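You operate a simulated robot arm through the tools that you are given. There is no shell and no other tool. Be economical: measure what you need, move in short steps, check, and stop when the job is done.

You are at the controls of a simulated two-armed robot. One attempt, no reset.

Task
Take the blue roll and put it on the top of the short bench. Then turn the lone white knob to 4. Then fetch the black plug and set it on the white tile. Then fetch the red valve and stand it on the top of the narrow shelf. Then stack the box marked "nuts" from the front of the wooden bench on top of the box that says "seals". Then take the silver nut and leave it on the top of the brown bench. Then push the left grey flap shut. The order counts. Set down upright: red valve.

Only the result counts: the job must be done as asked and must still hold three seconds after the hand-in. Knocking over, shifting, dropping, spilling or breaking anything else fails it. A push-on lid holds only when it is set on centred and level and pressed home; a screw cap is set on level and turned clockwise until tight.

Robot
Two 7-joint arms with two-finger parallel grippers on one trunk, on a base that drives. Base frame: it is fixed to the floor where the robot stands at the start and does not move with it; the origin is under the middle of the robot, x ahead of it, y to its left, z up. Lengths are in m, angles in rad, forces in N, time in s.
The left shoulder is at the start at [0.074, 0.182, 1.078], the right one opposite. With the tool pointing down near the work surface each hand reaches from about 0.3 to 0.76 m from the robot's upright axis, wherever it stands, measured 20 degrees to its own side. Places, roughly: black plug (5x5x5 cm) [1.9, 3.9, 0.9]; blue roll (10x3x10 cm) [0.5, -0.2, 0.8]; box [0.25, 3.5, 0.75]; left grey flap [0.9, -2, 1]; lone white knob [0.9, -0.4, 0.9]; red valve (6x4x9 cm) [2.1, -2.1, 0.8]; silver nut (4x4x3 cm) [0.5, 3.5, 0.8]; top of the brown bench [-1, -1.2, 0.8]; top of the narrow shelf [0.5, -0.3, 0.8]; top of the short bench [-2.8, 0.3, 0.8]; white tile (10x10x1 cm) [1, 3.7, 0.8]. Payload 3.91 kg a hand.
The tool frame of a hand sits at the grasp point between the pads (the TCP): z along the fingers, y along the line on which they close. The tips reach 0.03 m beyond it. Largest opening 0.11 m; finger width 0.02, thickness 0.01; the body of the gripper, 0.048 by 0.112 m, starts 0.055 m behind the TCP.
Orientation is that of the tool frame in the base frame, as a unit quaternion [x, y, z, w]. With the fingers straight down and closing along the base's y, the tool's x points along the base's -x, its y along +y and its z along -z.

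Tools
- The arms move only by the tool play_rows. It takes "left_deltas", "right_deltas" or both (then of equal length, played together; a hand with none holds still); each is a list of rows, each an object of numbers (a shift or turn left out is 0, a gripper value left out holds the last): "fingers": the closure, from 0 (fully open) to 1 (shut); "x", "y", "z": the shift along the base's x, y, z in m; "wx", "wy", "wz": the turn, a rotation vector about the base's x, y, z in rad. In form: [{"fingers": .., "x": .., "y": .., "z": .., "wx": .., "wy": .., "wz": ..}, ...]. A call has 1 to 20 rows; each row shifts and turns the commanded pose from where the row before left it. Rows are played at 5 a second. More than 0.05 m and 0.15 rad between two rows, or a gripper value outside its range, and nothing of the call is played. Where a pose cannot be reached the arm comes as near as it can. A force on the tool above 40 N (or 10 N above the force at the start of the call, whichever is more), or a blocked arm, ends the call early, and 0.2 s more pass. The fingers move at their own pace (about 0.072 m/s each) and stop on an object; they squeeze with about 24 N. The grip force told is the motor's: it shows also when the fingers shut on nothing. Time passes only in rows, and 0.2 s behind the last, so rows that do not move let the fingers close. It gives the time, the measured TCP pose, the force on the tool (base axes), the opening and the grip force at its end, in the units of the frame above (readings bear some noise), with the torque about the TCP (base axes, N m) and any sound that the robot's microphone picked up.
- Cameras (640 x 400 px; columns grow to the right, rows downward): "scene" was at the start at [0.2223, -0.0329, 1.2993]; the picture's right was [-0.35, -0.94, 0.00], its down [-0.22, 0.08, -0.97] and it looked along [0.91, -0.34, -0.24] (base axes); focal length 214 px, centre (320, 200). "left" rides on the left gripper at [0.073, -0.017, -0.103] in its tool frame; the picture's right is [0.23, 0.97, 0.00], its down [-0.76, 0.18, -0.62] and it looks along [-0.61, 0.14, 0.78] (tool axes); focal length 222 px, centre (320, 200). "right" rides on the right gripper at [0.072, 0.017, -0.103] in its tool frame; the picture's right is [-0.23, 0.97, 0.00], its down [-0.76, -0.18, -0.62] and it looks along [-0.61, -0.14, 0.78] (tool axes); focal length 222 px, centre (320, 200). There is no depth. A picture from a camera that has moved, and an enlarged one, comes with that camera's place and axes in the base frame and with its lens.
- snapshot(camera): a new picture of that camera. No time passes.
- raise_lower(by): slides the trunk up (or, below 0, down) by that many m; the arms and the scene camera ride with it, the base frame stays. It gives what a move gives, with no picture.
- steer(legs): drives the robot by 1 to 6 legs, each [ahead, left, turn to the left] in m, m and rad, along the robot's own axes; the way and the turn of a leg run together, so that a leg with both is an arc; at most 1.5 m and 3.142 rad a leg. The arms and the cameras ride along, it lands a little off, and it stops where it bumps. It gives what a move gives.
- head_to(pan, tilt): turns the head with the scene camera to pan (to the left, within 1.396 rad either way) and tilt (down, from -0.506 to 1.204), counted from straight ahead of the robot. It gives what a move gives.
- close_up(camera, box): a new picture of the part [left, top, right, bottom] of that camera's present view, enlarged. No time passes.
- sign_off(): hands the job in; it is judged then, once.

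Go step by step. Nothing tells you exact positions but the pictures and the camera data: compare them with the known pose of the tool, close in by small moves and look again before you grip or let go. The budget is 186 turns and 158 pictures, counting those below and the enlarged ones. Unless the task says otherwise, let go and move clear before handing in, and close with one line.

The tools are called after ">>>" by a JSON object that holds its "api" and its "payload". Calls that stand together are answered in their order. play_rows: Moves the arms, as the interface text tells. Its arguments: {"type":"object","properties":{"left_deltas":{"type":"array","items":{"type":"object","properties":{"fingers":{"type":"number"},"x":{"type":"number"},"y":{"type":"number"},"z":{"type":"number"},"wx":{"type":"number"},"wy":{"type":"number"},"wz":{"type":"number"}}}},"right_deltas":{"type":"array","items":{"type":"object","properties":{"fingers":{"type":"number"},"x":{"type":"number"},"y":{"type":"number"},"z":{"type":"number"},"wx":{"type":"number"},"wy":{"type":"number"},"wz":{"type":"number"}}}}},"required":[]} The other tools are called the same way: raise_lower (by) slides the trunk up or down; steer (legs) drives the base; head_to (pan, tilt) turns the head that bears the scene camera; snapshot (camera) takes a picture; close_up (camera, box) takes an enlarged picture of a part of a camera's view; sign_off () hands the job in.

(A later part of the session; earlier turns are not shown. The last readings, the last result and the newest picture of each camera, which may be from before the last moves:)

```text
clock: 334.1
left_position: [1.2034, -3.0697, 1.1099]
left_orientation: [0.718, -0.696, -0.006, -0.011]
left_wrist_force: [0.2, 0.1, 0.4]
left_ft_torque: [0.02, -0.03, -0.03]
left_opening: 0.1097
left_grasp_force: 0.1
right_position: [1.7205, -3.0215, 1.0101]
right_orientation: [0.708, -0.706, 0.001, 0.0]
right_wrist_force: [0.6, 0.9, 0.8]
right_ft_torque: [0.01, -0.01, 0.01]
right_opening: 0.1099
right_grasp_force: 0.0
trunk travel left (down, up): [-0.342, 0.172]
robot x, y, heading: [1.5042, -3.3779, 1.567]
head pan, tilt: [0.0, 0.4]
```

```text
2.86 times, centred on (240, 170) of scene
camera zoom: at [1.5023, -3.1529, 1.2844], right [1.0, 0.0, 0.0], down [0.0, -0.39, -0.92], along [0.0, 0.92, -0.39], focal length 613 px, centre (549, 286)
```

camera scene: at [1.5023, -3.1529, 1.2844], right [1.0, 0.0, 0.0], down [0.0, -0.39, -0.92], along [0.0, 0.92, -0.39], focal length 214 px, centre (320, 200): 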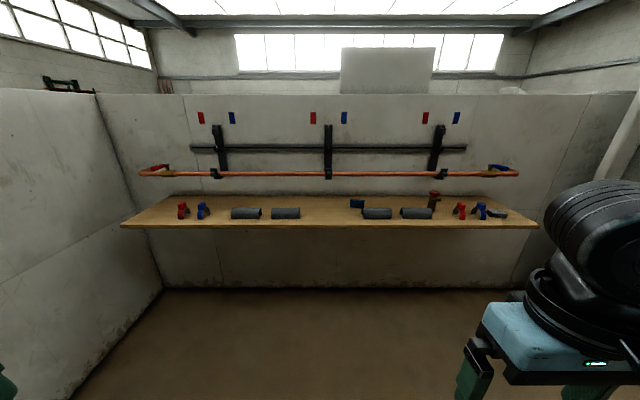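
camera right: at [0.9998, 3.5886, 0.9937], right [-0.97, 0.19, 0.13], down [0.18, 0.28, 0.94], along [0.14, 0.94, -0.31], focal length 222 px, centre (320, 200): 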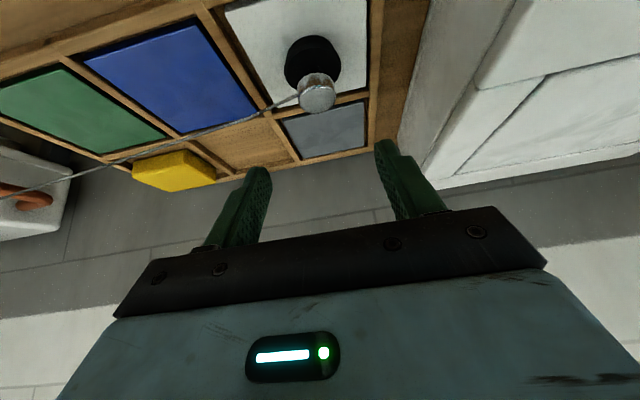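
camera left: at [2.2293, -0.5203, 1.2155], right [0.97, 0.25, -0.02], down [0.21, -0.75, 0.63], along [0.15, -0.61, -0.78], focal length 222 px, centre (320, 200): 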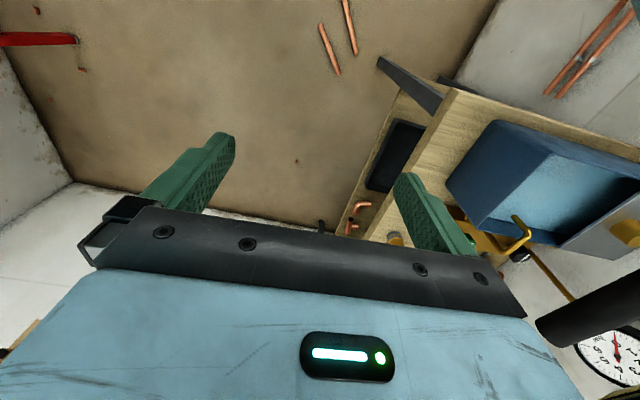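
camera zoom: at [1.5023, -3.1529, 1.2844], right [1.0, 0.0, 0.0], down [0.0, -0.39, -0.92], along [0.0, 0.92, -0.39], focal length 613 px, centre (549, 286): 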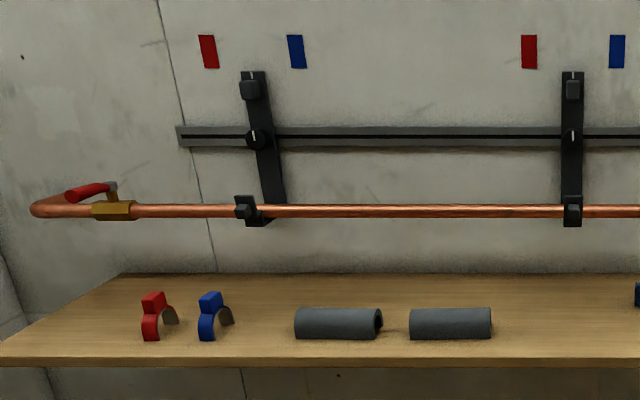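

The valve stands upright at about (2.08, -2.15) with a red handwheel. I'll drive in front of it so the right hand can reach.

>>> {"api": "steer", "payload": {"legs": [[0.6, -0.35, 0]]}}

>>> {"api": "play_rows", "payload": {"right_deltas": [{"y": 0.04}, {"y": 0.04}, {"y": 0.04}, {}]}}

>>> {"api": "snapshot", "payload": {"camera": "right"}}

>>> {"api": "head_to", "payload": {"pan": -0.3, "tilt": 0.65}}

>>> {"api": "snapshot", "payload": {"camera": "scene"}}

```text
clock: 337.9
left_position: [1.5492, -2.4671, 1.1098]
left_orientation: [0.722, -0.692, -0.006, -0.011]
left_wrist_force: [0.6, -0.3, 0.1]
left_ft_torque: [-0.03, 0.0, 0.01]
left_opening: 0.11
left_grasp_force: 0.0
right_position: [2.0656, -2.4161, 1.0106]
right_orientation: [0.71, -0.704, 0.0, 0.001]
right_wrist_force: [-0.5, 0.0, 0.7]
right_ft_torque: [0.0, 0.0, 0.0]
right_opening: 0.1098
right_grasp_force: 0.2
trunk travel left (down, up): [-0.342, 0.172]
robot x, y, heading: [1.8509, -2.7757, 1.577]
head pan, tilt: [0.0, 0.4]
```

```text
clock: 338.9
left_position: [1.5487, -2.4693, 1.1104]
left_orientation: [0.721, -0.692, -0.005, -0.01]
left_wrist_force: [0.3, 0.4, 0.4]
left_ft_torque: [0.01, -0.02, -0.01]
left_opening: 0.1099
left_grasp_force: 0.0
right_position: [2.0656, -2.2976, 1.0093]
right_orientation: [0.711, -0.703, 0.001, 0.0]
right_wrist_force: [0.4, 0.0, -0.6]
right_ft_torque: [0.03, 0.0, -0.01]
right_opening: 0.1102
right_grasp_force: 0.0
trunk travel left (down, up): [-0.342, 0.172]
robot x, y, heading: [1.8518, -2.7783, 1.577]
head pan, tilt: [0.0, 0.4]
```

```text
50 pictures are left
camera right: at [2.0482, -2.3691, 1.1157], right [-0.98, 0.22, 0.0], down [0.17, 0.76, 0.62], along [0.14, 0.61, -0.78], focal length 222 px, centre (320, 200)
```

right: 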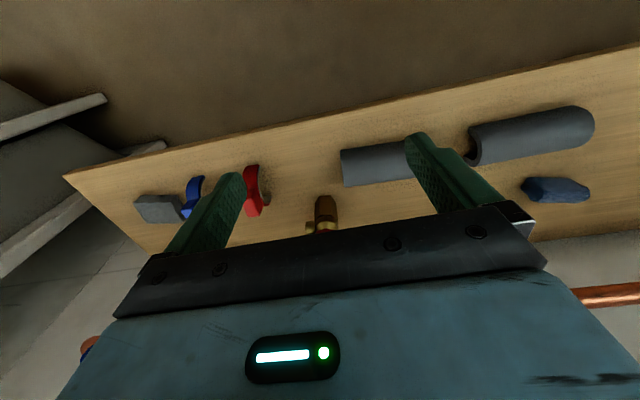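

```text
clock: 339.7
left_position: [1.5505, -2.4686, 1.1098]
left_orientation: [0.72, -0.694, -0.006, -0.011]
left_wrist_force: [-0.3, -0.4, -0.2]
left_ft_torque: [-0.03, 0.0, 0.02]
left_opening: 0.1098
left_grasp_force: 0.0
right_position: [2.0657, -2.2984, 1.0101]
right_orientation: [0.711, -0.703, 0.001, 0.0]
right_wrist_force: [-0.4, -0.6, -0.4]
right_ft_torque: [0.0, 0.01, 0.02]
right_opening: 0.1101
right_grasp_force: 0.1
trunk travel left (down, up): [-0.342, 0.172]
robot x, y, heading: [1.8512, -2.7735, 1.578]
head pan, tilt: [-0.3, 0.649]
```

```text
49 pictures are left
camera scene: at [1.8749, -2.5589, 1.2619], right [0.96, -0.29, 0.0], down [-0.17, -0.58, -0.8], along [0.23, 0.76, -0.6], focal length 214 px, centre (320, 200)
```

scene: 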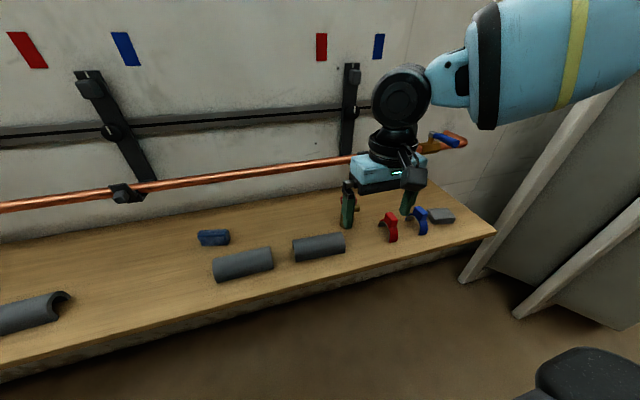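

Combining views, the valve is at about (2.098, -2.12), with the pipe behind at y≈-1.985. I'll tilt the hand forward 0.28 rad to keep the wrist off the pipe and approach above the valve.

>>> {"api": "play_rows", "payload": {"right_deltas": [{"x": 0.016, "wx": 0.14}, {"x": 0.016, "wx": 0.14}, {"y": 0.04}, {"y": 0.04}, {"y": 0.04}, {}]}}

>>> {"api": "snapshot", "payload": {"camera": "right"}}

>>> {"api": "close_up", "payload": {"camera": "scene", "box": [300, 130, 480, 260]}}

```text
clock: 341.1
left_position: [1.5489, -2.4696, 1.11]
left_orientation: [0.721, -0.693, -0.006, -0.009]
left_wrist_force: [0.9, -0.4, 0.0]
left_ft_torque: [-0.01, 0.02, -0.02]
left_opening: 0.11
left_grasp_force: 0.0
right_position: [2.0985, -2.1771, 1.0098]
right_orientation: [0.704, -0.696, -0.097, -0.1]
right_wrist_force: [-0.1, -0.3, -0.3]
right_ft_torque: [0.01, -0.05, 0.0]
right_opening: 0.11
right_grasp_force: 0.0
trunk travel left (down, up): [-0.342, 0.172]
robot x, y, heading: [1.8502, -2.7788, 1.579]
head pan, tilt: [-0.3, 0.649]
```

```text
48 pictures are left
camera right: at [2.0802, -2.2752, 1.0906], right [-0.98, 0.21, 0.06], down [0.17, 0.56, 0.81], along [0.14, 0.8, -0.58], focal length 222 px, centre (320, 200)
```

right: 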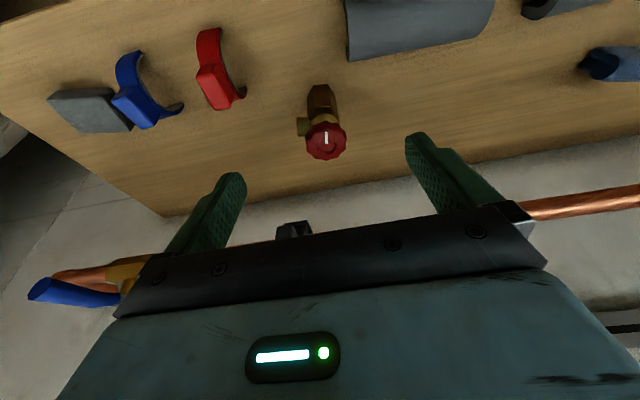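

```text
3.08 times, centred on (390, 195) of scene
camera zoom: at [1.8752, -2.5598, 1.2621], right [0.96, -0.29, 0.0], down [-0.17, -0.58, -0.8], along [0.23, 0.76, -0.6], focal length 660 px, centre (105, 215)
```

zoom: 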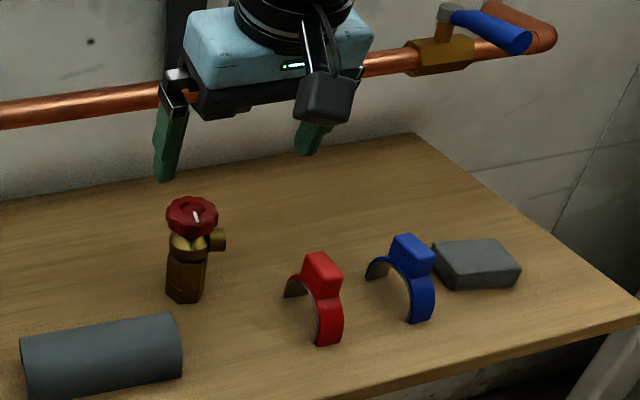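

The wheel centre is at about (2.094, -2.122, 0.89), with an outlet stub pointing +x. I'll descend around it centred at x≈2.103, keeping clear of the red clip.

>>> {"api": "play_rows", "payload": {"right_deltas": [{"x": 0.005, "y": 0.03}, {"y": 0.028}, {"z": -0.04}, {"z": -0.04}, {"z": -0.02}, {}]}}

>>> {"api": "snapshot", "payload": {"camera": "right"}}

>>> {"api": "close_up", "payload": {"camera": "scene", "box": [300, 130, 480, 260]}}

```text
clock: 342.5
left_position: [1.5508, -2.4681, 1.1111]
left_orientation: [0.721, -0.693, -0.005, -0.01]
left_wrist_force: [-0.3, -0.4, 0.5]
left_ft_torque: [0.02, 0.01, -0.01]
left_opening: 0.1103
left_grasp_force: 0.0
right_position: [2.1032, -2.1183, 0.9106]
right_orientation: [0.704, -0.697, -0.096, -0.099]
right_wrist_force: [-1.0, 0.2, 0.0]
right_ft_torque: [0.01, 0.05, 0.0]
right_opening: 0.1102
right_grasp_force: 0.0
trunk travel left (down, up): [-0.342, 0.172]
robot x, y, heading: [1.85, -2.778, 1.579]
head pan, tilt: [-0.3, 0.649]
```

```text
46 pictures are left
camera right: at [2.0855, -2.2163, 0.9914], right [-0.98, 0.21, 0.06], down [0.17, 0.56, 0.81], along [0.14, 0.8, -0.59], focal length 222 px, centre (320, 200)
```

right: 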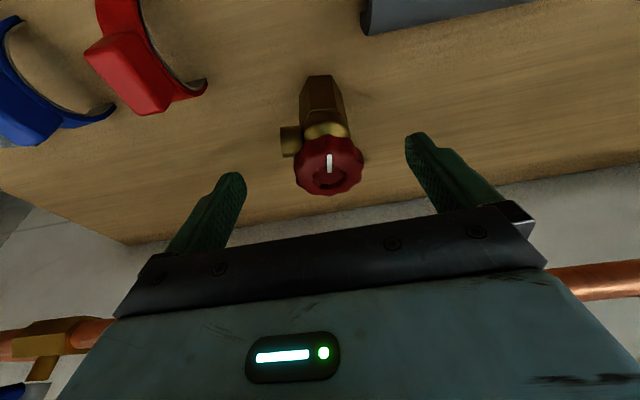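

```text
3.08 times, centred on (390, 195) of scene
camera zoom: at [1.875, -2.559, 1.2619], right [0.96, -0.29, 0.0], down [-0.17, -0.58, -0.8], along [0.23, 0.76, -0.6], focal length 660 px, centre (105, 215)
```

zoom: 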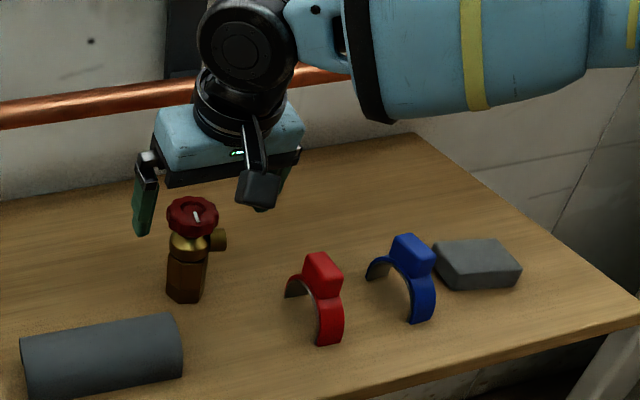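

Aligned. I'll lower the last 5 cm, close and check before lifting.

>>> {"api": "play_rows", "payload": {"right_deltas": [{"z": -0.03}, {"z": -0.022}, {}, {"fingers": 1}, {}, {}, {}]}}

>>> {"api": "snapshot", "payload": {"camera": "right"}}

```text
clock: 344.1
left_position: [1.5511, -2.4683, 1.1107]
left_orientation: [0.721, -0.692, -0.006, -0.011]
left_wrist_force: [0.0, -0.2, -0.3]
left_ft_torque: [-0.04, -0.01, 0.0]
left_opening: 0.11
left_grasp_force: 0.1
right_position: [2.1041, -2.1194, 0.8585]
right_orientation: [0.704, -0.697, -0.097, -0.1]
right_wrist_force: [1.4, 0.4, -0.1]
right_ft_torque: [-0.04, -0.25, 0.0]
right_opening: 0.0535
right_grasp_force: 24.0
trunk travel left (down, up): [-0.342, 0.172]
robot x, y, heading: [1.8537, -2.7772, 1.582]
head pan, tilt: [-0.3, 0.649]
```

```text
44 pictures are left
camera right: at [2.0867, -2.2161, 0.9397], right [-0.98, 0.21, 0.06], down [0.17, 0.56, 0.81], along [0.14, 0.8, -0.59], focal length 222 px, centre (320, 200)
```

right: 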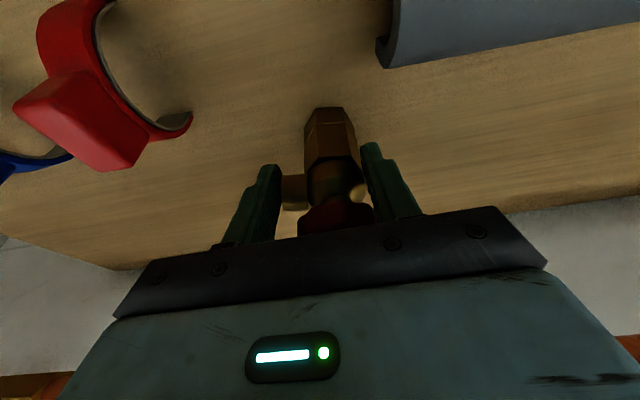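

The valve is gripped at 5.4 cm. I'll lift it and check it stays upright.

>>> {"api": "play_rows", "payload": {"right_deltas": [{"z": 0.03}, {"z": 0.04}, {"z": 0.04, "y": -0.01}, {"y": -0.045}, {"y": -0.045}, {"y": -0.045}, {"y": -0.045}, {}]}}

>>> {"api": "close_up", "payload": {"camera": "scene", "box": [280, 130, 480, 270]}}

```text
clock: 345.9
left_position: [1.549, -2.4678, 1.1104]
left_orientation: [0.721, -0.692, -0.004, -0.01]
left_wrist_force: [-0.7, 0.5, 0.2]
left_ft_torque: [0.01, -0.02, -0.01]
left_opening: 0.1098
left_grasp_force: 0.1
right_position: [2.1014, -2.3093, 0.9684]
right_orientation: [0.704, -0.697, -0.097, -0.099]
right_wrist_force: [1.4, -0.4, -4.0]
right_ft_torque: [-0.09, -0.02, 0.01]
right_opening: 0.0535
right_grasp_force: 23.7
trunk travel left (down, up): [-0.342, 0.172]
robot x, y, heading: [1.8505, -2.7735, 1.584]
head pan, tilt: [-0.3, 0.649]
```

```text
2.86 times, centred on (380, 200) of scene
camera zoom: at [1.8751, -2.5579, 1.2617], right [0.96, -0.29, 0.0], down [-0.17, -0.58, -0.8], along [0.23, 0.76, -0.61], focal length 613 px, centre (149, 200)
```

zoom: 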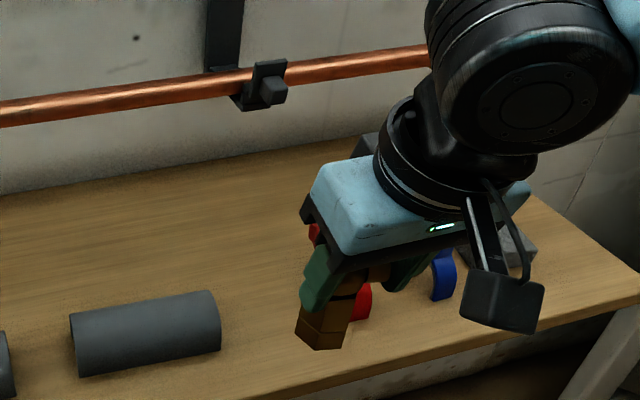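

The valve is held upright. I'll tuck the hand in and drive back out through the passage westwards.

>>> {"api": "play_rows", "payload": {"right_deltas": [{"y": -0.045, "z": 0.02}, {"y": -0.045, "z": 0.02}, {"y": -0.02}, {}]}}

>>> {"api": "steer", "payload": {"legs": [[-0.84, -0.02, 0], [0, 0, 1.555], [1.0, 0, 0]]}}

```text
clock: 346.9
left_position: [1.5494, -2.4691, 1.1098]
left_orientation: [0.722, -0.692, -0.005, -0.011]
left_wrist_force: [-0.3, -0.7, -0.5]
left_ft_torque: [-0.02, 0.0, 0.0]
left_opening: 0.11
left_grasp_force: 0.0
right_position: [2.1029, -2.4165, 1.0098]
right_orientation: [0.704, -0.697, -0.096, -0.098]
right_wrist_force: [0.5, 0.4, -4.9]
right_ft_torque: [-0.02, -0.05, -0.01]
right_opening: 0.0534
right_grasp_force: 23.5
trunk travel left (down, up): [-0.342, 0.172]
robot x, y, heading: [1.8485, -2.7797, 1.583]
head pan, tilt: [-0.3, 0.649]
```

```text
clock: 356.2
left_position: [1.5059, -3.9134, 1.1133]
left_orientation: [1.0, 0.02, -0.016, -0.004]
left_wrist_force: [0.2, -0.2, 0.4]
left_ft_torque: [0.03, 0.0, -0.01]
left_opening: 0.11
left_grasp_force: 0.1
right_position: [1.4565, -3.3583, 1.0084]
right_orientation: [0.99, 0.0, -0.138, 0.0]
right_wrist_force: [-0.8, -0.2, -4.2]
right_ft_torque: [0.01, -0.1, -0.01]
right_opening: 0.0529
right_grasp_force: 24.0
trunk travel left (down, up): [-0.342, 0.172]
robot x, y, heading: [1.8156, -3.6184, -3.137]
head pan, tilt: [-0.3, 0.649]
stopped in leg 3: the robot was blocked; the commanded pose is now the measured one
```

The left arm touched something on the south side. I'll ease back, shift north and continue west.

>>> {"api": "steer", "payload": {"legs": [[-0.04, -0.08, 0], [0, -0.17, -0.005], [0.95, 0, 0]]}}

>>> {"api": "head_to", "payload": {"pan": -0.1, "tilt": 0.4}}

>>> {"api": "snapshot", "payload": {"camera": "scene"}}

```text
clock: 363.9
left_position: [0.5763, -3.6452, 1.11]
left_orientation: [1.0, 0.007, -0.012, -0.005]
left_wrist_force: [0.2, 0.3, 0.8]
left_ft_torque: [0.0, 0.0, 0.01]
left_opening: 0.1102
left_grasp_force: 0.1
right_position: [0.5423, -3.0875, 1.0075]
right_orientation: [0.99, -0.011, -0.138, -0.003]
right_wrist_force: [-0.3, 0.3, -4.9]
right_ft_torque: [0.04, -0.08, 0.0]
right_opening: 0.0526
right_grasp_force: 24.2
trunk travel left (down, up): [-0.342, 0.172]
robot x, y, heading: [0.8901, -3.3519, 3.115]
head pan, tilt: [-0.3, 0.649]
```

```text
clock: 364.6
left_position: [0.578, -3.6441, 1.1106]
left_orientation: [1.0, 0.008, -0.013, -0.006]
left_wrist_force: [-0.1, -0.3, 0.2]
left_ft_torque: [0.0, 0.01, 0.0]
left_opening: 0.1101
left_grasp_force: 0.0
right_position: [0.5429, -3.0881, 1.0085]
right_orientation: [0.991, -0.012, -0.137, -0.003]
right_wrist_force: [0.1, -0.5, -4.6]
right_ft_torque: [-0.01, -0.12, -0.02]
right_opening: 0.0528
right_grasp_force: 23.9
trunk travel left (down, up): [-0.342, 0.172]
robot x, y, heading: [0.8947, -3.3518, 3.12]
head pan, tilt: [-0.099, 0.4]
```

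```text
42 pictures are left
camera scene: at [0.6682, -3.3378, 1.2843], right [0.12, 0.99, 0.0], down [0.39, -0.05, -0.92], along [-0.91, 0.11, -0.39], focal length 214 px, centre (320, 200)
```

scene: 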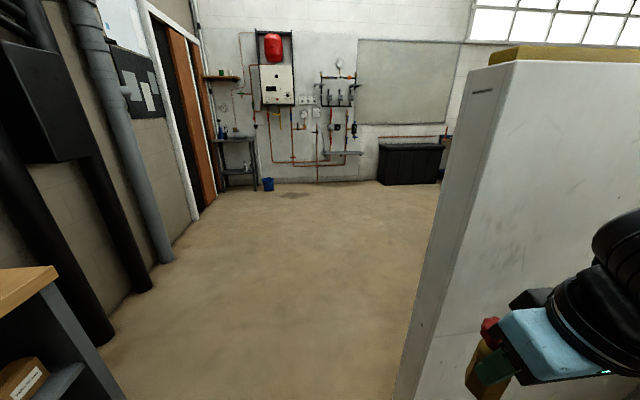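

The passage ahead is clear; the wall end on the right is at y≈-2.95. I'll shift left and continue, then head northwest.

>>> {"api": "steer", "payload": {"legs": [[0, 0.26, 0.02], [1.2, 0, 0], [0, 0, -0.66], [0.9, 0, 0], [0.95, 0, 0], [0, 0, -0.9]]}}

>>> {"api": "snapshot", "payload": {"camera": "scene"}}

```text
clock: 386.3
left_position: [-2.1327, -2.2272, 1.1106]
left_orientation: [0.734, -0.679, -0.007, -0.012]
left_wrist_force: [-0.5, -0.7, -0.6]
left_ft_torque: [-0.05, -0.01, 0.0]
left_opening: 0.1101
left_grasp_force: 0.1
right_position: [-1.5779, -2.1596, 1.0096]
right_orientation: [0.714, -0.687, -0.098, -0.096]
right_wrist_force: [0.4, 0.2, -4.3]
right_ft_torque: [-0.08, -0.03, -0.01]
right_opening: 0.052
right_grasp_force: 23.7
trunk travel left (down, up): [-0.342, 0.172]
robot x, y, heading: [-1.8218, -2.5226, 1.607]
head pan, tilt: [-0.099, 0.4]
```

```text
41 pictures are left
camera scene: at [-1.8188, -2.2998, 1.2843], right [1.0, -0.06, 0.0], down [-0.02, -0.39, -0.92], along [0.06, 0.92, -0.39], focal length 214 px, centre (320, 200)
```

scene: 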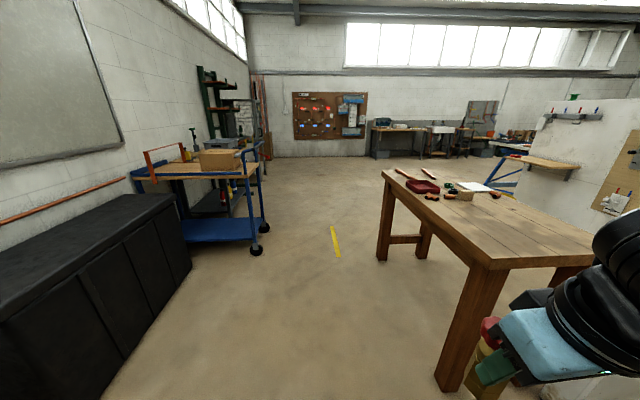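

Clear corridor north. I'll drive to about (-1.8, 0), turn east and approach the narrow shelf from the starting place.

>>> {"api": "steer", "payload": {"legs": [[0, 0, -0.03], [1.5, 0, 0], [1.03, 0, 0], [0, 0, -1.58], [1.4, 0, 0]]}}

>>> {"api": "head_to", "payload": {"pan": -0.2, "tilt": 0.5}}

>>> {"api": "snapshot", "payload": {"camera": "scene"}}

```text
clock: 409.5
left_position: [-0.1612, 0.3086, 1.1111]
left_orientation: [-0.017, 1.0, -0.005, 0.013]
left_wrist_force: [-0.3, 0.6, 0.1]
left_ft_torque: [-0.01, 0.0, 0.02]
left_opening: 0.1097
left_grasp_force: 0.0
right_position: [-0.1162, -0.2472, 1.0081]
right_orientation: [0.002, 0.991, -0.002, 0.136]
right_wrist_force: [0.9, -0.8, -4.0]
right_ft_torque: [-0.05, 0.11, -0.03]
right_opening: 0.0508
right_grasp_force: 24.1
trunk travel left (down, up): [-0.342, 0.172]
robot x, y, heading: [-0.4735, 0.0068, -0.003]
head pan, tilt: [-0.099, 0.4]
```

```text
clock: 410.1
left_position: [-0.1615, 0.31, 1.1107]
left_orientation: [-0.016, 1.0, -0.006, 0.013]
left_wrist_force: [-0.1, -0.2, 0.4]
left_ft_torque: [0.05, -0.04, -0.03]
left_opening: 0.1099
left_grasp_force: 0.0
right_position: [-0.1165, -0.2465, 1.0088]
right_orientation: [0.002, 0.991, -0.002, 0.137]
right_wrist_force: [0.0, 0.0, -4.7]
right_ft_torque: [-0.05, 0.09, -0.02]
right_opening: 0.0509
right_grasp_force: 24.1
trunk travel left (down, up): [-0.342, 0.172]
robot x, y, heading: [-0.4725, 0.01, -0.006]
head pan, tilt: [-0.201, 0.499]
```

```text
40 pictures are left
camera scene: at [-0.2482, -0.009, 1.2752], right [-0.2, -0.98, 0.0], down [-0.47, 0.1, -0.88], along [0.86, -0.18, -0.48], focal length 214 px, centre (320, 200)
```

scene: 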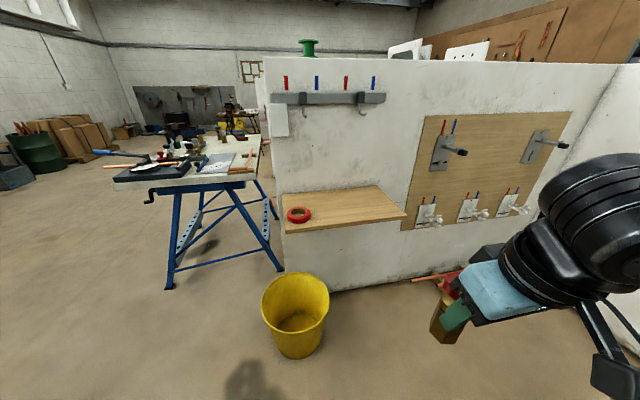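

The shelf has the red roll at its left and free space on its right; the yellow bucket stands just in front. I'll check the valve in the hand.

>>> {"api": "close_up", "payload": {"camera": "scene", "box": [400, 240, 560, 360]}}

>>> {"api": "snapshot", "payload": {"camera": "right"}}

```text
3.33 times, centred on (480, 300) of scene
camera zoom: at [-0.2482, -0.009, 1.2752], right [-0.2, -0.98, 0.0], down [-0.47, 0.1, -0.88], along [0.86, -0.18, -0.48], focal length 715 px, centre (-213, -133)
```

zoom: 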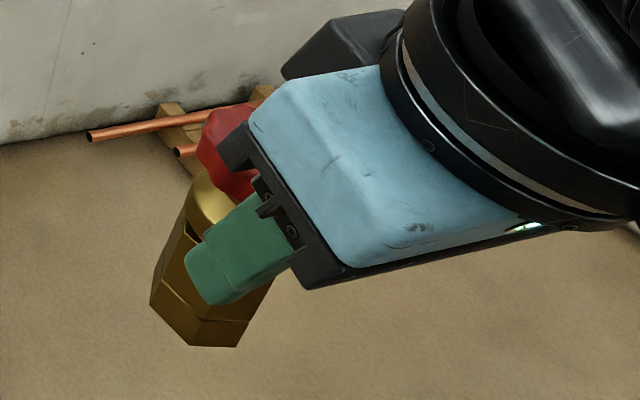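

```text
38 pictures are left
camera right: at [-0.2154, -0.2287, 1.0895], right [0.22, 0.97, 0.06], down [0.56, -0.18, 0.81], along [0.8, -0.15, -0.59], focal length 222 px, centre (320, 200)
```

right: 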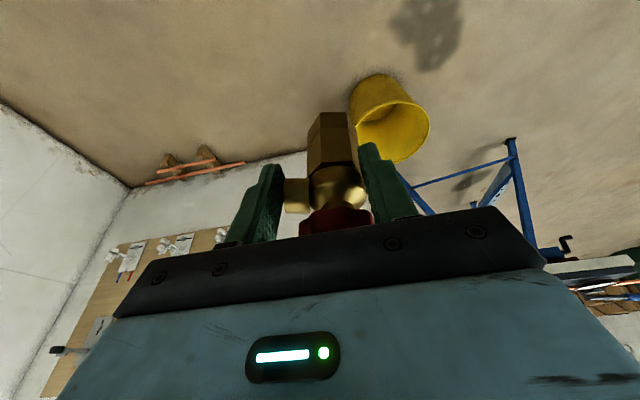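

The valve is still nearly upright in the grip. I'll drive into position, slightly right of the bucket.

>>> {"api": "steer", "payload": {"legs": [[0.4, -0.12, 0]]}}

>>> {"api": "play_rows", "payload": {"right_deltas": [{"x": 0.045}, {"x": 0.045}, {"x": 0.045, "z": -0.01}, {"x": 0.045, "z": -0.02}, {"x": 0.03, "z": -0.03}, {}]}}

>>> {"api": "head_to", "payload": {"pan": -0.35, "tilt": 0.75}}

>>> {"api": "snapshot", "payload": {"camera": "scene"}}

```text
clock: 412.7
left_position: [0.236, 0.1903, 1.1112]
left_orientation: [-0.019, 1.0, -0.005, 0.013]
left_wrist_force: [-0.1, -0.5, 0.1]
left_ft_torque: [0.04, 0.01, 0.02]
left_opening: 0.11
left_grasp_force: 0.1
right_position: [0.2826, -0.368, 1.0086]
right_orientation: [0.0, 0.991, -0.002, 0.137]
right_wrist_force: [0.1, -0.7, -4.7]
right_ft_torque: [-0.04, 0.11, 0.0]
right_opening: 0.0511
right_grasp_force: 23.8
trunk travel left (down, up): [-0.342, 0.172]
robot x, y, heading: [-0.0749, -0.1087, 0.001]
head pan, tilt: [-0.201, 0.499]
```

```text
clock: 414.1
left_position: [0.2346, 0.1892, 1.1111]
left_orientation: [-0.02, 1.0, -0.006, 0.013]
left_wrist_force: [-0.6, 0.1, 0.7]
left_ft_torque: [-0.01, -0.01, 0.0]
left_opening: 0.1101
left_grasp_force: 0.1
right_position: [0.4937, -0.3647, 0.9467]
right_orientation: [0.0, 0.991, -0.002, 0.137]
right_wrist_force: [-0.3, 0.3, -3.9]
right_ft_torque: [-0.05, 0.09, -0.02]
right_opening: 0.0514
right_grasp_force: 24.3
trunk travel left (down, up): [-0.342, 0.172]
robot x, y, heading: [-0.0724, -0.1079, 0.001]
head pan, tilt: [-0.201, 0.499]
```

```text
clock: 414.9
left_position: [0.2355, 0.1892, 1.1117]
left_orientation: [-0.021, 1.0, -0.005, 0.012]
left_wrist_force: [-0.2, -0.2, 0.6]
left_ft_torque: [0.01, 0.02, 0.01]
left_opening: 0.1101
left_grasp_force: 0.2
right_position: [0.4926, -0.3636, 0.9455]
right_orientation: [-0.001, 0.991, -0.002, 0.137]
right_wrist_force: [0.6, -0.2, -4.7]
right_ft_torque: [-0.05, 0.08, -0.03]
right_opening: 0.0511
right_grasp_force: 23.7
trunk travel left (down, up): [-0.342, 0.172]
robot x, y, heading: [-0.0745, -0.1108, 0.006]
head pan, tilt: [-0.351, 0.75]
```

```text
37 pictures are left
camera scene: at [0.1384, -0.139, 1.2533], right [-0.34, -0.94, 0.0], down [-0.64, 0.23, -0.73], along [0.69, -0.25, -0.68], focal length 214 px, centre (320, 200)
```

scene: 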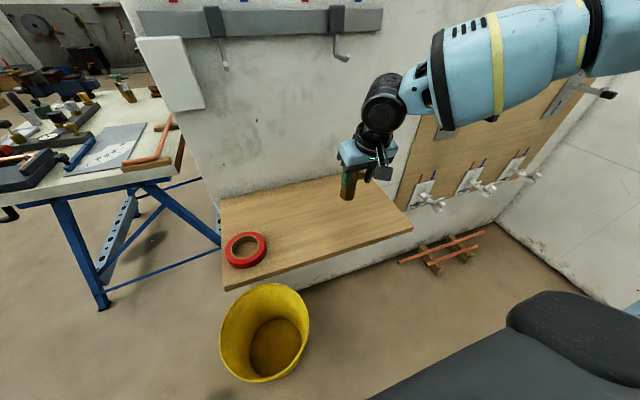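

The hand is over free shelf surface with good margins. I'll lower to just above contact.

>>> {"api": "play_rows", "payload": {"right_deltas": [{"z": -0.04}, {"z": -0.03}, {"z": -0.01}, {}]}}

>>> {"api": "close_up", "payload": {"camera": "scene", "box": [290, 120, 430, 240]}}

```text
clock: 415.9
left_position: [0.2332, 0.1906, 1.1108]
left_orientation: [-0.02, 1.0, -0.007, 0.013]
left_wrist_force: [0.2, -0.3, 0.1]
left_ft_torque: [-0.04, 0.0, 0.01]
left_opening: 0.11
left_grasp_force: 0.1
right_position: [0.4915, -0.3644, 0.8703]
right_orientation: [-0.002, 0.99, -0.001, 0.139]
right_wrist_force: [-3.8, 3.0, 15.6]
right_ft_torque: [0.39, -0.23, 0.08]
right_opening: 0.0466
right_grasp_force: 24.2
trunk travel left (down, up): [-0.342, 0.172]
robot x, y, heading: [-0.0739, -0.1087, 0.001]
head pan, tilt: [-0.351, 0.75]
```

```text
3.33 times, centred on (360, 180) of scene
camera zoom: at [0.1361, -0.138, 1.2537], right [-0.34, -0.94, 0.0], down [-0.64, 0.23, -0.73], along [0.69, -0.25, -0.68], focal length 715 px, centre (187, 267)
```

zoom: 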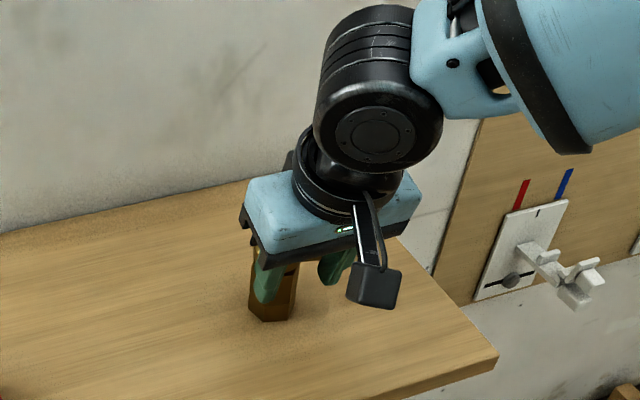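

The valve has touched the shelf. I'll check its uprightness through the wrist camera before releasing.

>>> {"api": "snapshot", "payload": {"camera": "right"}}

```text
35 pictures are left
camera right: at [0.3919, -0.3474, 0.95], right [0.22, 0.97, 0.06], down [0.56, -0.17, 0.81], along [0.8, -0.14, -0.58], focal length 222 px, centre (320, 200)
```

right: 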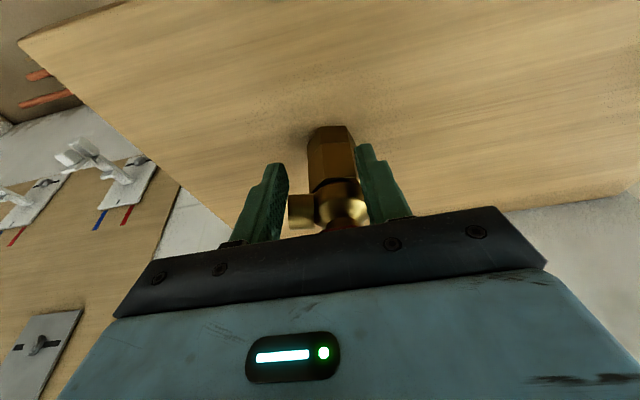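

It stands nearly vertical with its base on the shelf. I'll open gradually so it settles.

>>> {"api": "play_rows", "payload": {"right_deltas": [{"fingers": 0.55}, {"fingers": 0.5}, {"fingers": 0.4}, {"fingers": 0.2}, {"fingers": 0}, {}, {}]}}

>>> {"api": "snapshot", "payload": {"camera": "right"}}

```text
clock: 417.5
left_position: [0.2343, 0.1907, 1.1117]
left_orientation: [-0.019, 1.0, -0.006, 0.014]
left_wrist_force: [-0.5, -0.1, 0.6]
left_ft_torque: [0.02, 0.02, -0.03]
left_opening: 0.1097
left_grasp_force: 0.1
right_position: [0.4914, -0.366, 0.867]
right_orientation: [-0.001, 0.991, -0.002, 0.137]
right_wrist_force: [1.1, -0.6, -0.5]
right_ft_torque: [-0.03, 0.03, 0.02]
right_opening: 0.1099
right_grasp_force: 0.0
trunk travel left (down, up): [-0.342, 0.172]
robot x, y, heading: [-0.0697, -0.1084, -0.003]
head pan, tilt: [-0.351, 0.75]
```

```text
34 pictures are left
camera right: at [0.3928, -0.3486, 0.9483], right [0.22, 0.97, 0.06], down [0.56, -0.17, 0.81], along [0.8, -0.14, -0.59], focal length 222 px, centre (320, 200)
```

right: 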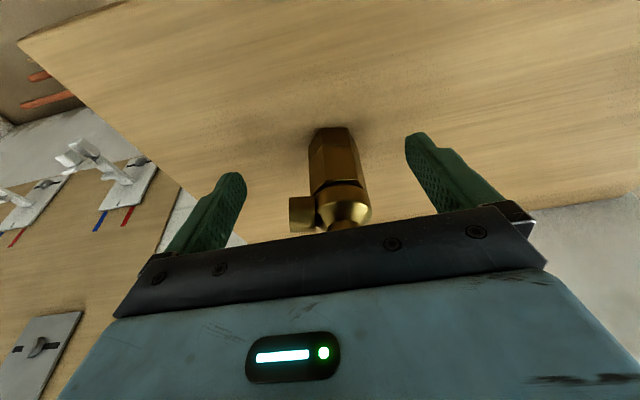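

It stands freely. I'll lift straight up and back away.

>>> {"api": "play_rows", "payload": {"right_deltas": [{"z": 0.04}, {"z": 0.04}, {"z": 0.04}, {"z": 0.02, "x": -0.04}, {"x": -0.045}, {"x": -0.045, "wy": -0.14}, {"wy": -0.14, "x": -0.03}, {}]}}

>>> {"api": "close_up", "payload": {"camera": "scene", "box": [210, 130, 450, 290]}}

```text
clock: 419.3
left_position: [0.236, 0.1902, 1.1107]
left_orientation: [-0.02, 1.0, -0.006, 0.014]
left_wrist_force: [-0.6, -0.1, -0.3]
left_ft_torque: [0.0, -0.03, 0.02]
left_opening: 0.11
left_grasp_force: 0.1
right_position: [0.339, -0.3656, 1.0117]
right_orientation: [-0.001, 0.962, -0.001, 0.274]
right_wrist_force: [0.9, 0.1, -0.5]
right_ft_torque: [0.0, 0.0, -0.01]
right_opening: 0.1099
right_grasp_force: 0.0
right hand out of reach, approached as far as the arm can: row 7
trunk travel left (down, up): [-0.342, 0.172]
robot x, y, heading: [-0.0745, -0.1088, 0.005]
head pan, tilt: [-0.351, 0.75]
```

```text
2.50 times, centred on (330, 210) of scene
camera zoom: at [0.1382, -0.1387, 1.2532], right [-0.34, -0.94, 0.0], down [-0.64, 0.23, -0.73], along [0.69, -0.25, -0.68], focal length 536 px, centre (295, 175)
```

zoom: 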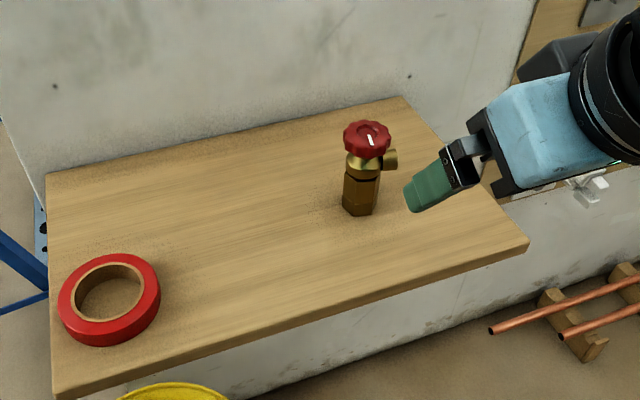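

The valve stands upright on the narrow shelf. Next come the boxes on the wooden bench. I'll straighten the hand (I turned it the wrong way), back off and drive there.

>>> {"api": "play_rows", "payload": {"right_deltas": [{"z": 0.02, "wy": 0.14}, {"wy": 0.14}, {"wy": 0.14}, {"wy": 0.135}, {}]}}

>>> {"api": "steer", "payload": {"legs": [[-0.5, 0.1, 0], [0, 0, 1.57], [1.5, 0, 0], [1.15, 0, 0], [0, -0.75, 0]]}}

>>> {"api": "head_to", "payload": {"pan": 0.0, "tilt": 0.6}}

>>> {"api": "snapshot", "payload": {"camera": "scene"}}

```text
clock: 420.5
left_position: [0.2351, 0.1895, 1.1107]
left_orientation: [-0.02, 1.0, -0.006, 0.013]
left_wrist_force: [0.5, -0.3, -0.1]
left_ft_torque: [0.03, -0.02, 0.01]
left_opening: 0.11
left_grasp_force: 0.0
right_position: [0.3389, -0.3649, 1.031]
right_orientation: [-0.001, 1.0, -0.002, -0.001]
right_wrist_force: [-0.6, 0.8, -0.5]
right_ft_torque: [-0.02, -0.02, 0.0]
right_opening: 0.1101
right_grasp_force: 0.1
trunk travel left (down, up): [-0.342, 0.172]
robot x, y, heading: [-0.0751, -0.1085, 0.003]
head pan, tilt: [-0.351, 0.75]
```

```text
clock: 446.4
left_position: [-0.1993, 2.9939, 1.1115]
left_orientation: [0.74, -0.672, -0.005, -0.014]
left_wrist_force: [1.5, -0.5, 0.2]
left_ft_torque: [0.02, 0.03, 0.0]
left_opening: 0.1101
left_grasp_force: 0.1
right_position: [0.3501, 3.1303, 1.032]
right_orientation: [0.727, -0.686, 0.002, -0.001]
right_wrist_force: [0.2, 0.1, -0.3]
right_ft_torque: [0.04, 0.0, 0.05]
right_opening: 0.1101
right_grasp_force: 0.1
trunk travel left (down, up): [-0.342, 0.172]
robot x, y, heading: [0.1198, 2.7034, 1.626]
head pan, tilt: [-0.351, 0.75]
```

```text
clock: 447.2
left_position: [-0.1991, 2.9945, 1.1111]
left_orientation: [0.741, -0.672, -0.006, -0.013]
left_wrist_force: [0.9, 0.0, 0.4]
left_ft_torque: [0.01, -0.01, -0.02]
left_opening: 0.1098
left_grasp_force: 0.1
right_position: [0.3497, 3.1304, 1.0322]
right_orientation: [0.728, -0.686, 0.001, -0.002]
right_wrist_force: [0.2, 0.1, 0.5]
right_ft_torque: [-0.02, 0.0, -0.02]
right_opening: 0.1099
right_grasp_force: 0.0
trunk travel left (down, up): [-0.342, 0.172]
robot x, y, heading: [0.1179, 2.7029, 1.625]
head pan, tilt: [0.0, 0.6]
```

```text
32 pictures are left
camera scene: at [0.1065, 2.924, 1.2661], right [1.0, 0.06, 0.0], down [0.03, -0.56, -0.82], along [-0.05, 0.82, -0.57], focal length 214 px, centre (320, 200)
```

scene: 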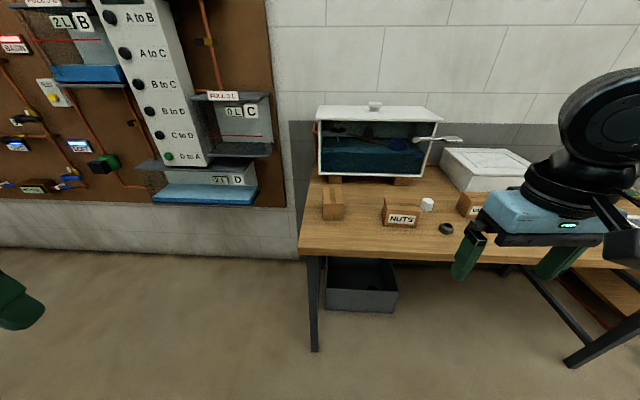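

>>> {"api": "close_up", "payload": {"camera": "scene", "box": [300, 160, 500, 270]}}

```text
3.20 times, centred on (400, 215) of scene
camera zoom: at [0.1065, 2.924, 1.2661], right [1.0, 0.06, 0.0], down [0.03, -0.56, -0.82], along [-0.05, 0.82, -0.57], focal length 686 px, centre (64, 152)
```

zoom: 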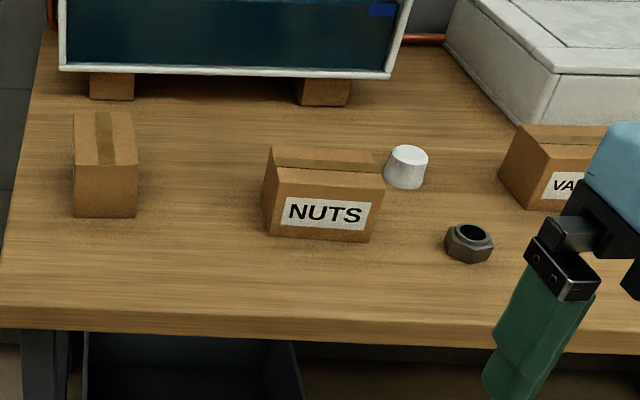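

Three boxes: NUTS in the middle, VALVES to the right, and one on the left turned sideways whose label I cannot see. I'll move closer and to the left to read it.

>>> {"api": "steer", "payload": {"legs": [[0, 0, -0.055], [0.27, 0.16, 0]]}}

>>> {"api": "head_to", "payload": {"pan": -0.3, "tilt": 0.65}}

>>> {"api": "snapshot", "payload": {"camera": "scene"}}

```text
clock: 449.8
left_position: [-0.3441, 3.2783, 1.1108]
left_orientation: [0.721, -0.693, -0.005, -0.014]
left_wrist_force: [1.2, 0.4, -0.2]
left_ft_torque: [-0.03, -0.01, 0.0]
left_opening: 0.1101
left_grasp_force: 0.0
right_position: [0.2102, 3.3844, 1.0321]
right_orientation: [0.708, -0.706, 0.001, -0.001]
right_wrist_force: [-0.2, 1.0, -0.9]
right_ft_torque: [-0.01, -0.03, -0.03]
right_opening: 0.1097
right_grasp_force: 0.1
trunk travel left (down, up): [-0.342, 0.172]
robot x, y, heading: [-0.0462, 2.9704, 1.577]
head pan, tilt: [0.0, 0.6]
```

```text
clock: 450.6
left_position: [-0.3441, 3.2792, 1.1117]
left_orientation: [0.721, -0.693, -0.005, -0.013]
left_wrist_force: [-0.3, -0.3, 1.4]
left_ft_torque: [-0.01, 0.02, -0.02]
left_opening: 0.1098
left_grasp_force: 0.0
right_position: [0.2114, 3.3838, 1.0312]
right_orientation: [0.708, -0.706, 0.002, -0.001]
right_wrist_force: [-0.3, 0.2, -0.3]
right_ft_torque: [0.0, 0.0, 0.02]
right_opening: 0.1101
right_grasp_force: 0.0
trunk travel left (down, up): [-0.342, 0.172]
robot x, y, heading: [-0.044, 2.9687, 1.57]
head pan, tilt: [-0.3, 0.649]
```

```text
30 pictures are left
camera scene: at [-0.018, 3.1863, 1.2619], right [0.96, -0.29, 0.0], down [-0.18, -0.58, -0.8], along [0.23, 0.76, -0.6], focal length 214 px, centre (320, 200)
```

scene: 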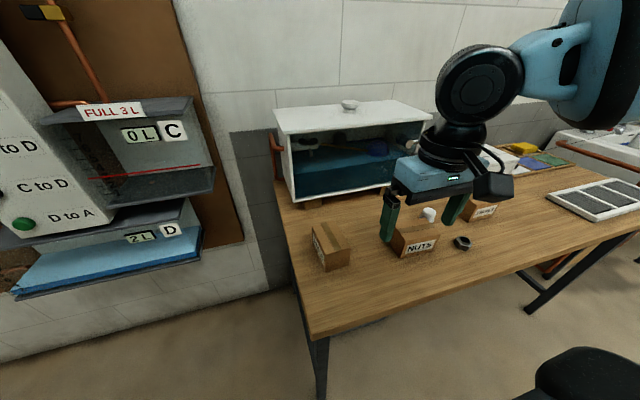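

>>> {"api": "close_up", "payload": {"camera": "scene", "box": [290, 190, 490, 290]}}

>>> {"api": "snapshot", "payload": {"camera": "right"}}

```text
3.20 times, centred on (390, 240) of scene
camera zoom: at [-0.018, 3.1863, 1.2619], right [0.96, -0.29, 0.0], down [-0.18, -0.58, -0.8], along [0.23, 0.76, -0.6], focal length 686 px, centre (96, 72)
```

zoom: 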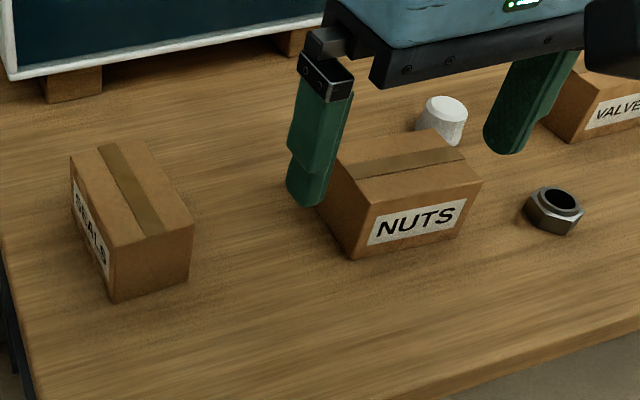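

```text
28 pictures are left
camera right: at [0.193, 3.3114, 1.1365], right [-0.97, 0.22, 0.0], down [0.17, 0.76, 0.62], along [0.14, 0.61, -0.78], focal length 222 px, centre (320, 200)
```

right: 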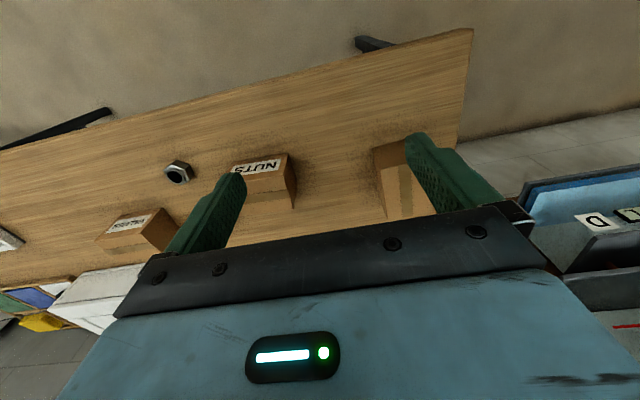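

The left box is SEALS. NUTS measures about 10×6×6.5 cm centred at (0.34, 3.49); SEALS is centred at (0.114, 3.534) with its long side along y. I'll turn the hand 90° to grip NUTS along y and move above it.

>>> {"api": "play_rows", "payload": {"right_deltas": [{"x": 0.02, "wz": 0.143}, {"x": 0.02, "wz": 0.143}, {"x": 0.02, "wz": 0.143}, {"x": 0.02, "y": 0.02, "wz": 0.143}, {"x": 0.02, "y": 0.02, "wz": 0.143}, {"x": 0.02, "y": 0.02, "wz": 0.143}, {"x": 0.01, "y": 0.02, "wz": 0.143}, {"y": 0.02, "wz": 0.143}, {"y": 0.008, "wz": 0.143}, {"wz": 0.143}, {"wz": 0.1}, {}]}}

>>> {"api": "snapshot", "payload": {"camera": "right"}}

```text
clock: 453.2
left_position: [-0.3445, 3.2796, 1.1112]
left_orientation: [0.721, -0.693, -0.005, -0.014]
left_wrist_force: [-0.1, -0.4, -1.3]
left_ft_torque: [-0.01, 0.0, -0.02]
left_opening: 0.1101
left_grasp_force: 0.1
right_position: [0.3411, 3.4914, 1.031]
right_orientation: [1.0, -0.018, 0.0, -0.002]
right_wrist_force: [-0.7, -0.8, -0.5]
right_ft_torque: [0.01, 0.0, 0.02]
right_opening: 0.1097
right_grasp_force: 0.0
trunk travel left (down, up): [-0.342, 0.172]
robot x, y, heading: [-0.0414, 2.9694, 1.571]
head pan, tilt: [-0.3, 0.649]
```

```text
27 pictures are left
camera right: at [0.4119, 3.4723, 1.1356], right [-0.26, -0.96, 0.0], down [-0.75, 0.2, 0.62], along [-0.6, 0.17, -0.78], focal length 222 px, centre (320, 200)
```

right: 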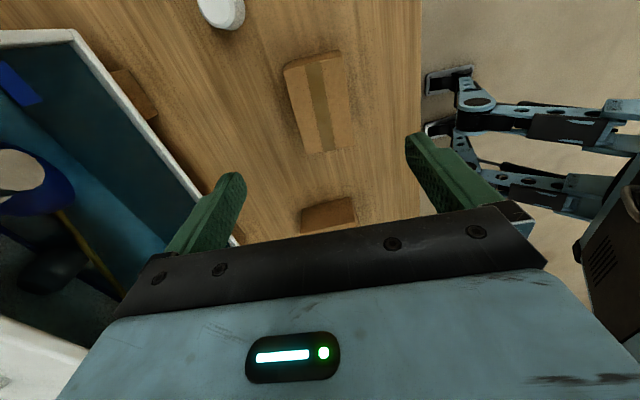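

The hand is centred on NUTS and aligned with it. I'll descend, grip and lift slightly.

>>> {"api": "play_rows", "payload": {"right_deltas": [{"y": 0.002, "z": -0.045}, {"z": -0.045}, {"z": -0.045}, {"z": -0.035}, {"z": -0.018}, {}, {"fingers": 1}, {}, {}, {}]}}

>>> {"api": "close_up", "payload": {"camera": "scene", "box": [290, 160, 490, 290]}}

```text
clock: 455.4
left_position: [-0.3447, 3.2804, 1.1112]
left_orientation: [0.721, -0.693, -0.005, -0.013]
left_wrist_force: [-0.4, 0.1, -0.7]
left_ft_torque: [0.0, 0.03, 0.02]
left_opening: 0.1099
left_grasp_force: 0.1
right_position: [0.341, 3.4925, 0.8448]
right_orientation: [1.0, -0.019, 0.0, -0.002]
right_wrist_force: [-0.2, -0.9, 0.0]
right_ft_torque: [-0.07, 0.0, -0.02]
right_opening: 0.065
right_grasp_force: 23.5
trunk travel left (down, up): [-0.342, 0.172]
robot x, y, heading: [-0.0435, 2.9687, 1.572]
head pan, tilt: [-0.3, 0.649]
```

```text
3.08 times, centred on (390, 225) of scene
camera zoom: at [-0.018, 3.1864, 1.2619], right [0.96, -0.29, 0.0], down [-0.18, -0.58, -0.8], along [0.23, 0.76, -0.6], focal length 660 px, centre (105, 123)
```

zoom: 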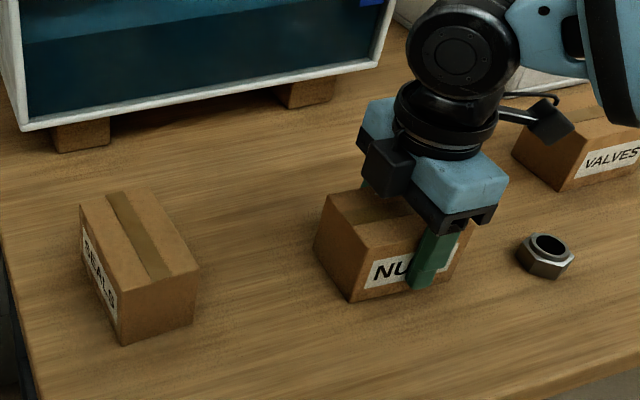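

NUTS is gripped (6.5 cm). I'll lift, turn it back by 1.49 rad and carry it over SEALS.

>>> {"api": "play_rows", "payload": {"right_deltas": [{"z": 0.03}, {"z": 0.045}, {"z": 0.045}, {"z": 0.03}, {"wz": -0.149, "x": -0.02}, {"wz": -0.149, "x": -0.025}, {"wz": -0.149, "x": -0.025}, {"wz": -0.149, "x": -0.025, "y": 0.006}, {"wz": -0.149, "x": -0.025, "y": 0.006}, {"wz": -0.149, "x": -0.025, "y": 0.006}, {"wz": -0.149, "x": -0.025, "y": 0.006}, {"wz": -0.149, "x": -0.025, "y": 0.006}, {"wz": -0.149, "x": -0.025, "y": 0.006}, {"wz": -0.148, "x": -0.007, "y": 0.006}, {}]}}

>>> {"api": "snapshot", "payload": {"camera": "right"}}

>>> {"api": "close_up", "payload": {"camera": "scene", "box": [260, 160, 460, 290]}}

```text
clock: 458.6
left_position: [-0.3429, 3.2804, 1.1117]
left_orientation: [0.722, -0.692, -0.005, -0.013]
left_wrist_force: [0.0, 0.5, 0.7]
left_ft_torque: [0.0, 0.04, 0.01]
left_opening: 0.11
left_grasp_force: 0.1
right_position: [0.1468, 3.5421, 0.9973]
right_orientation: [0.721, -0.692, 0.002, -0.001]
right_wrist_force: [0.2, -0.5, -3.4]
right_ft_torque: [-0.04, 0.04, -0.04]
right_opening: 0.0646
right_grasp_force: 24.3
right hand out of reach, approached as far as the arm can: row 13
trunk travel left (down, up): [-0.342, 0.172]
robot x, y, heading: [-0.0429, 2.9694, 1.574]
head pan, tilt: [-0.3, 0.649]
```

```text
25 pictures are left
camera right: at [0.1325, 3.4695, 1.1014], right [-0.98, 0.19, 0.0], down [0.14, 0.77, 0.62], along [0.12, 0.61, -0.78], focal length 222 px, centre (320, 200)
```

right: 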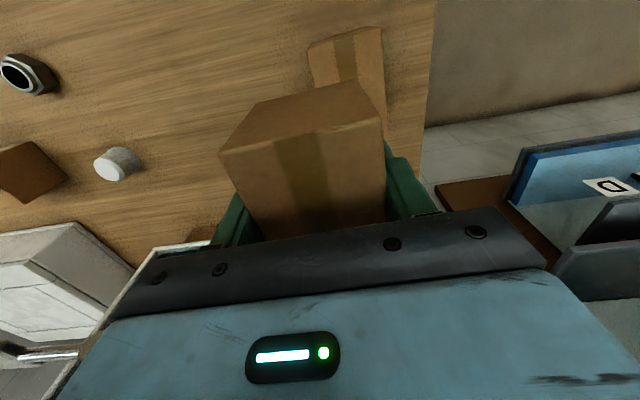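

```text
3.08 times, centred on (360, 225) of scene
camera zoom: at [-0.0173, 3.187, 1.2618], right [0.96, -0.29, 0.0], down [-0.18, -0.58, -0.8], along [0.23, 0.76, -0.61], focal length 660 px, centre (197, 123)
```

zoom: 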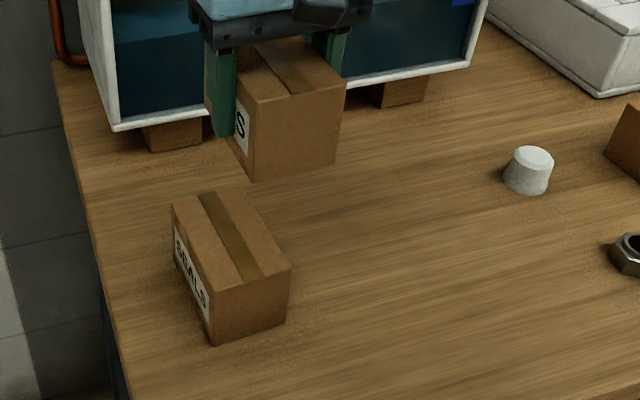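

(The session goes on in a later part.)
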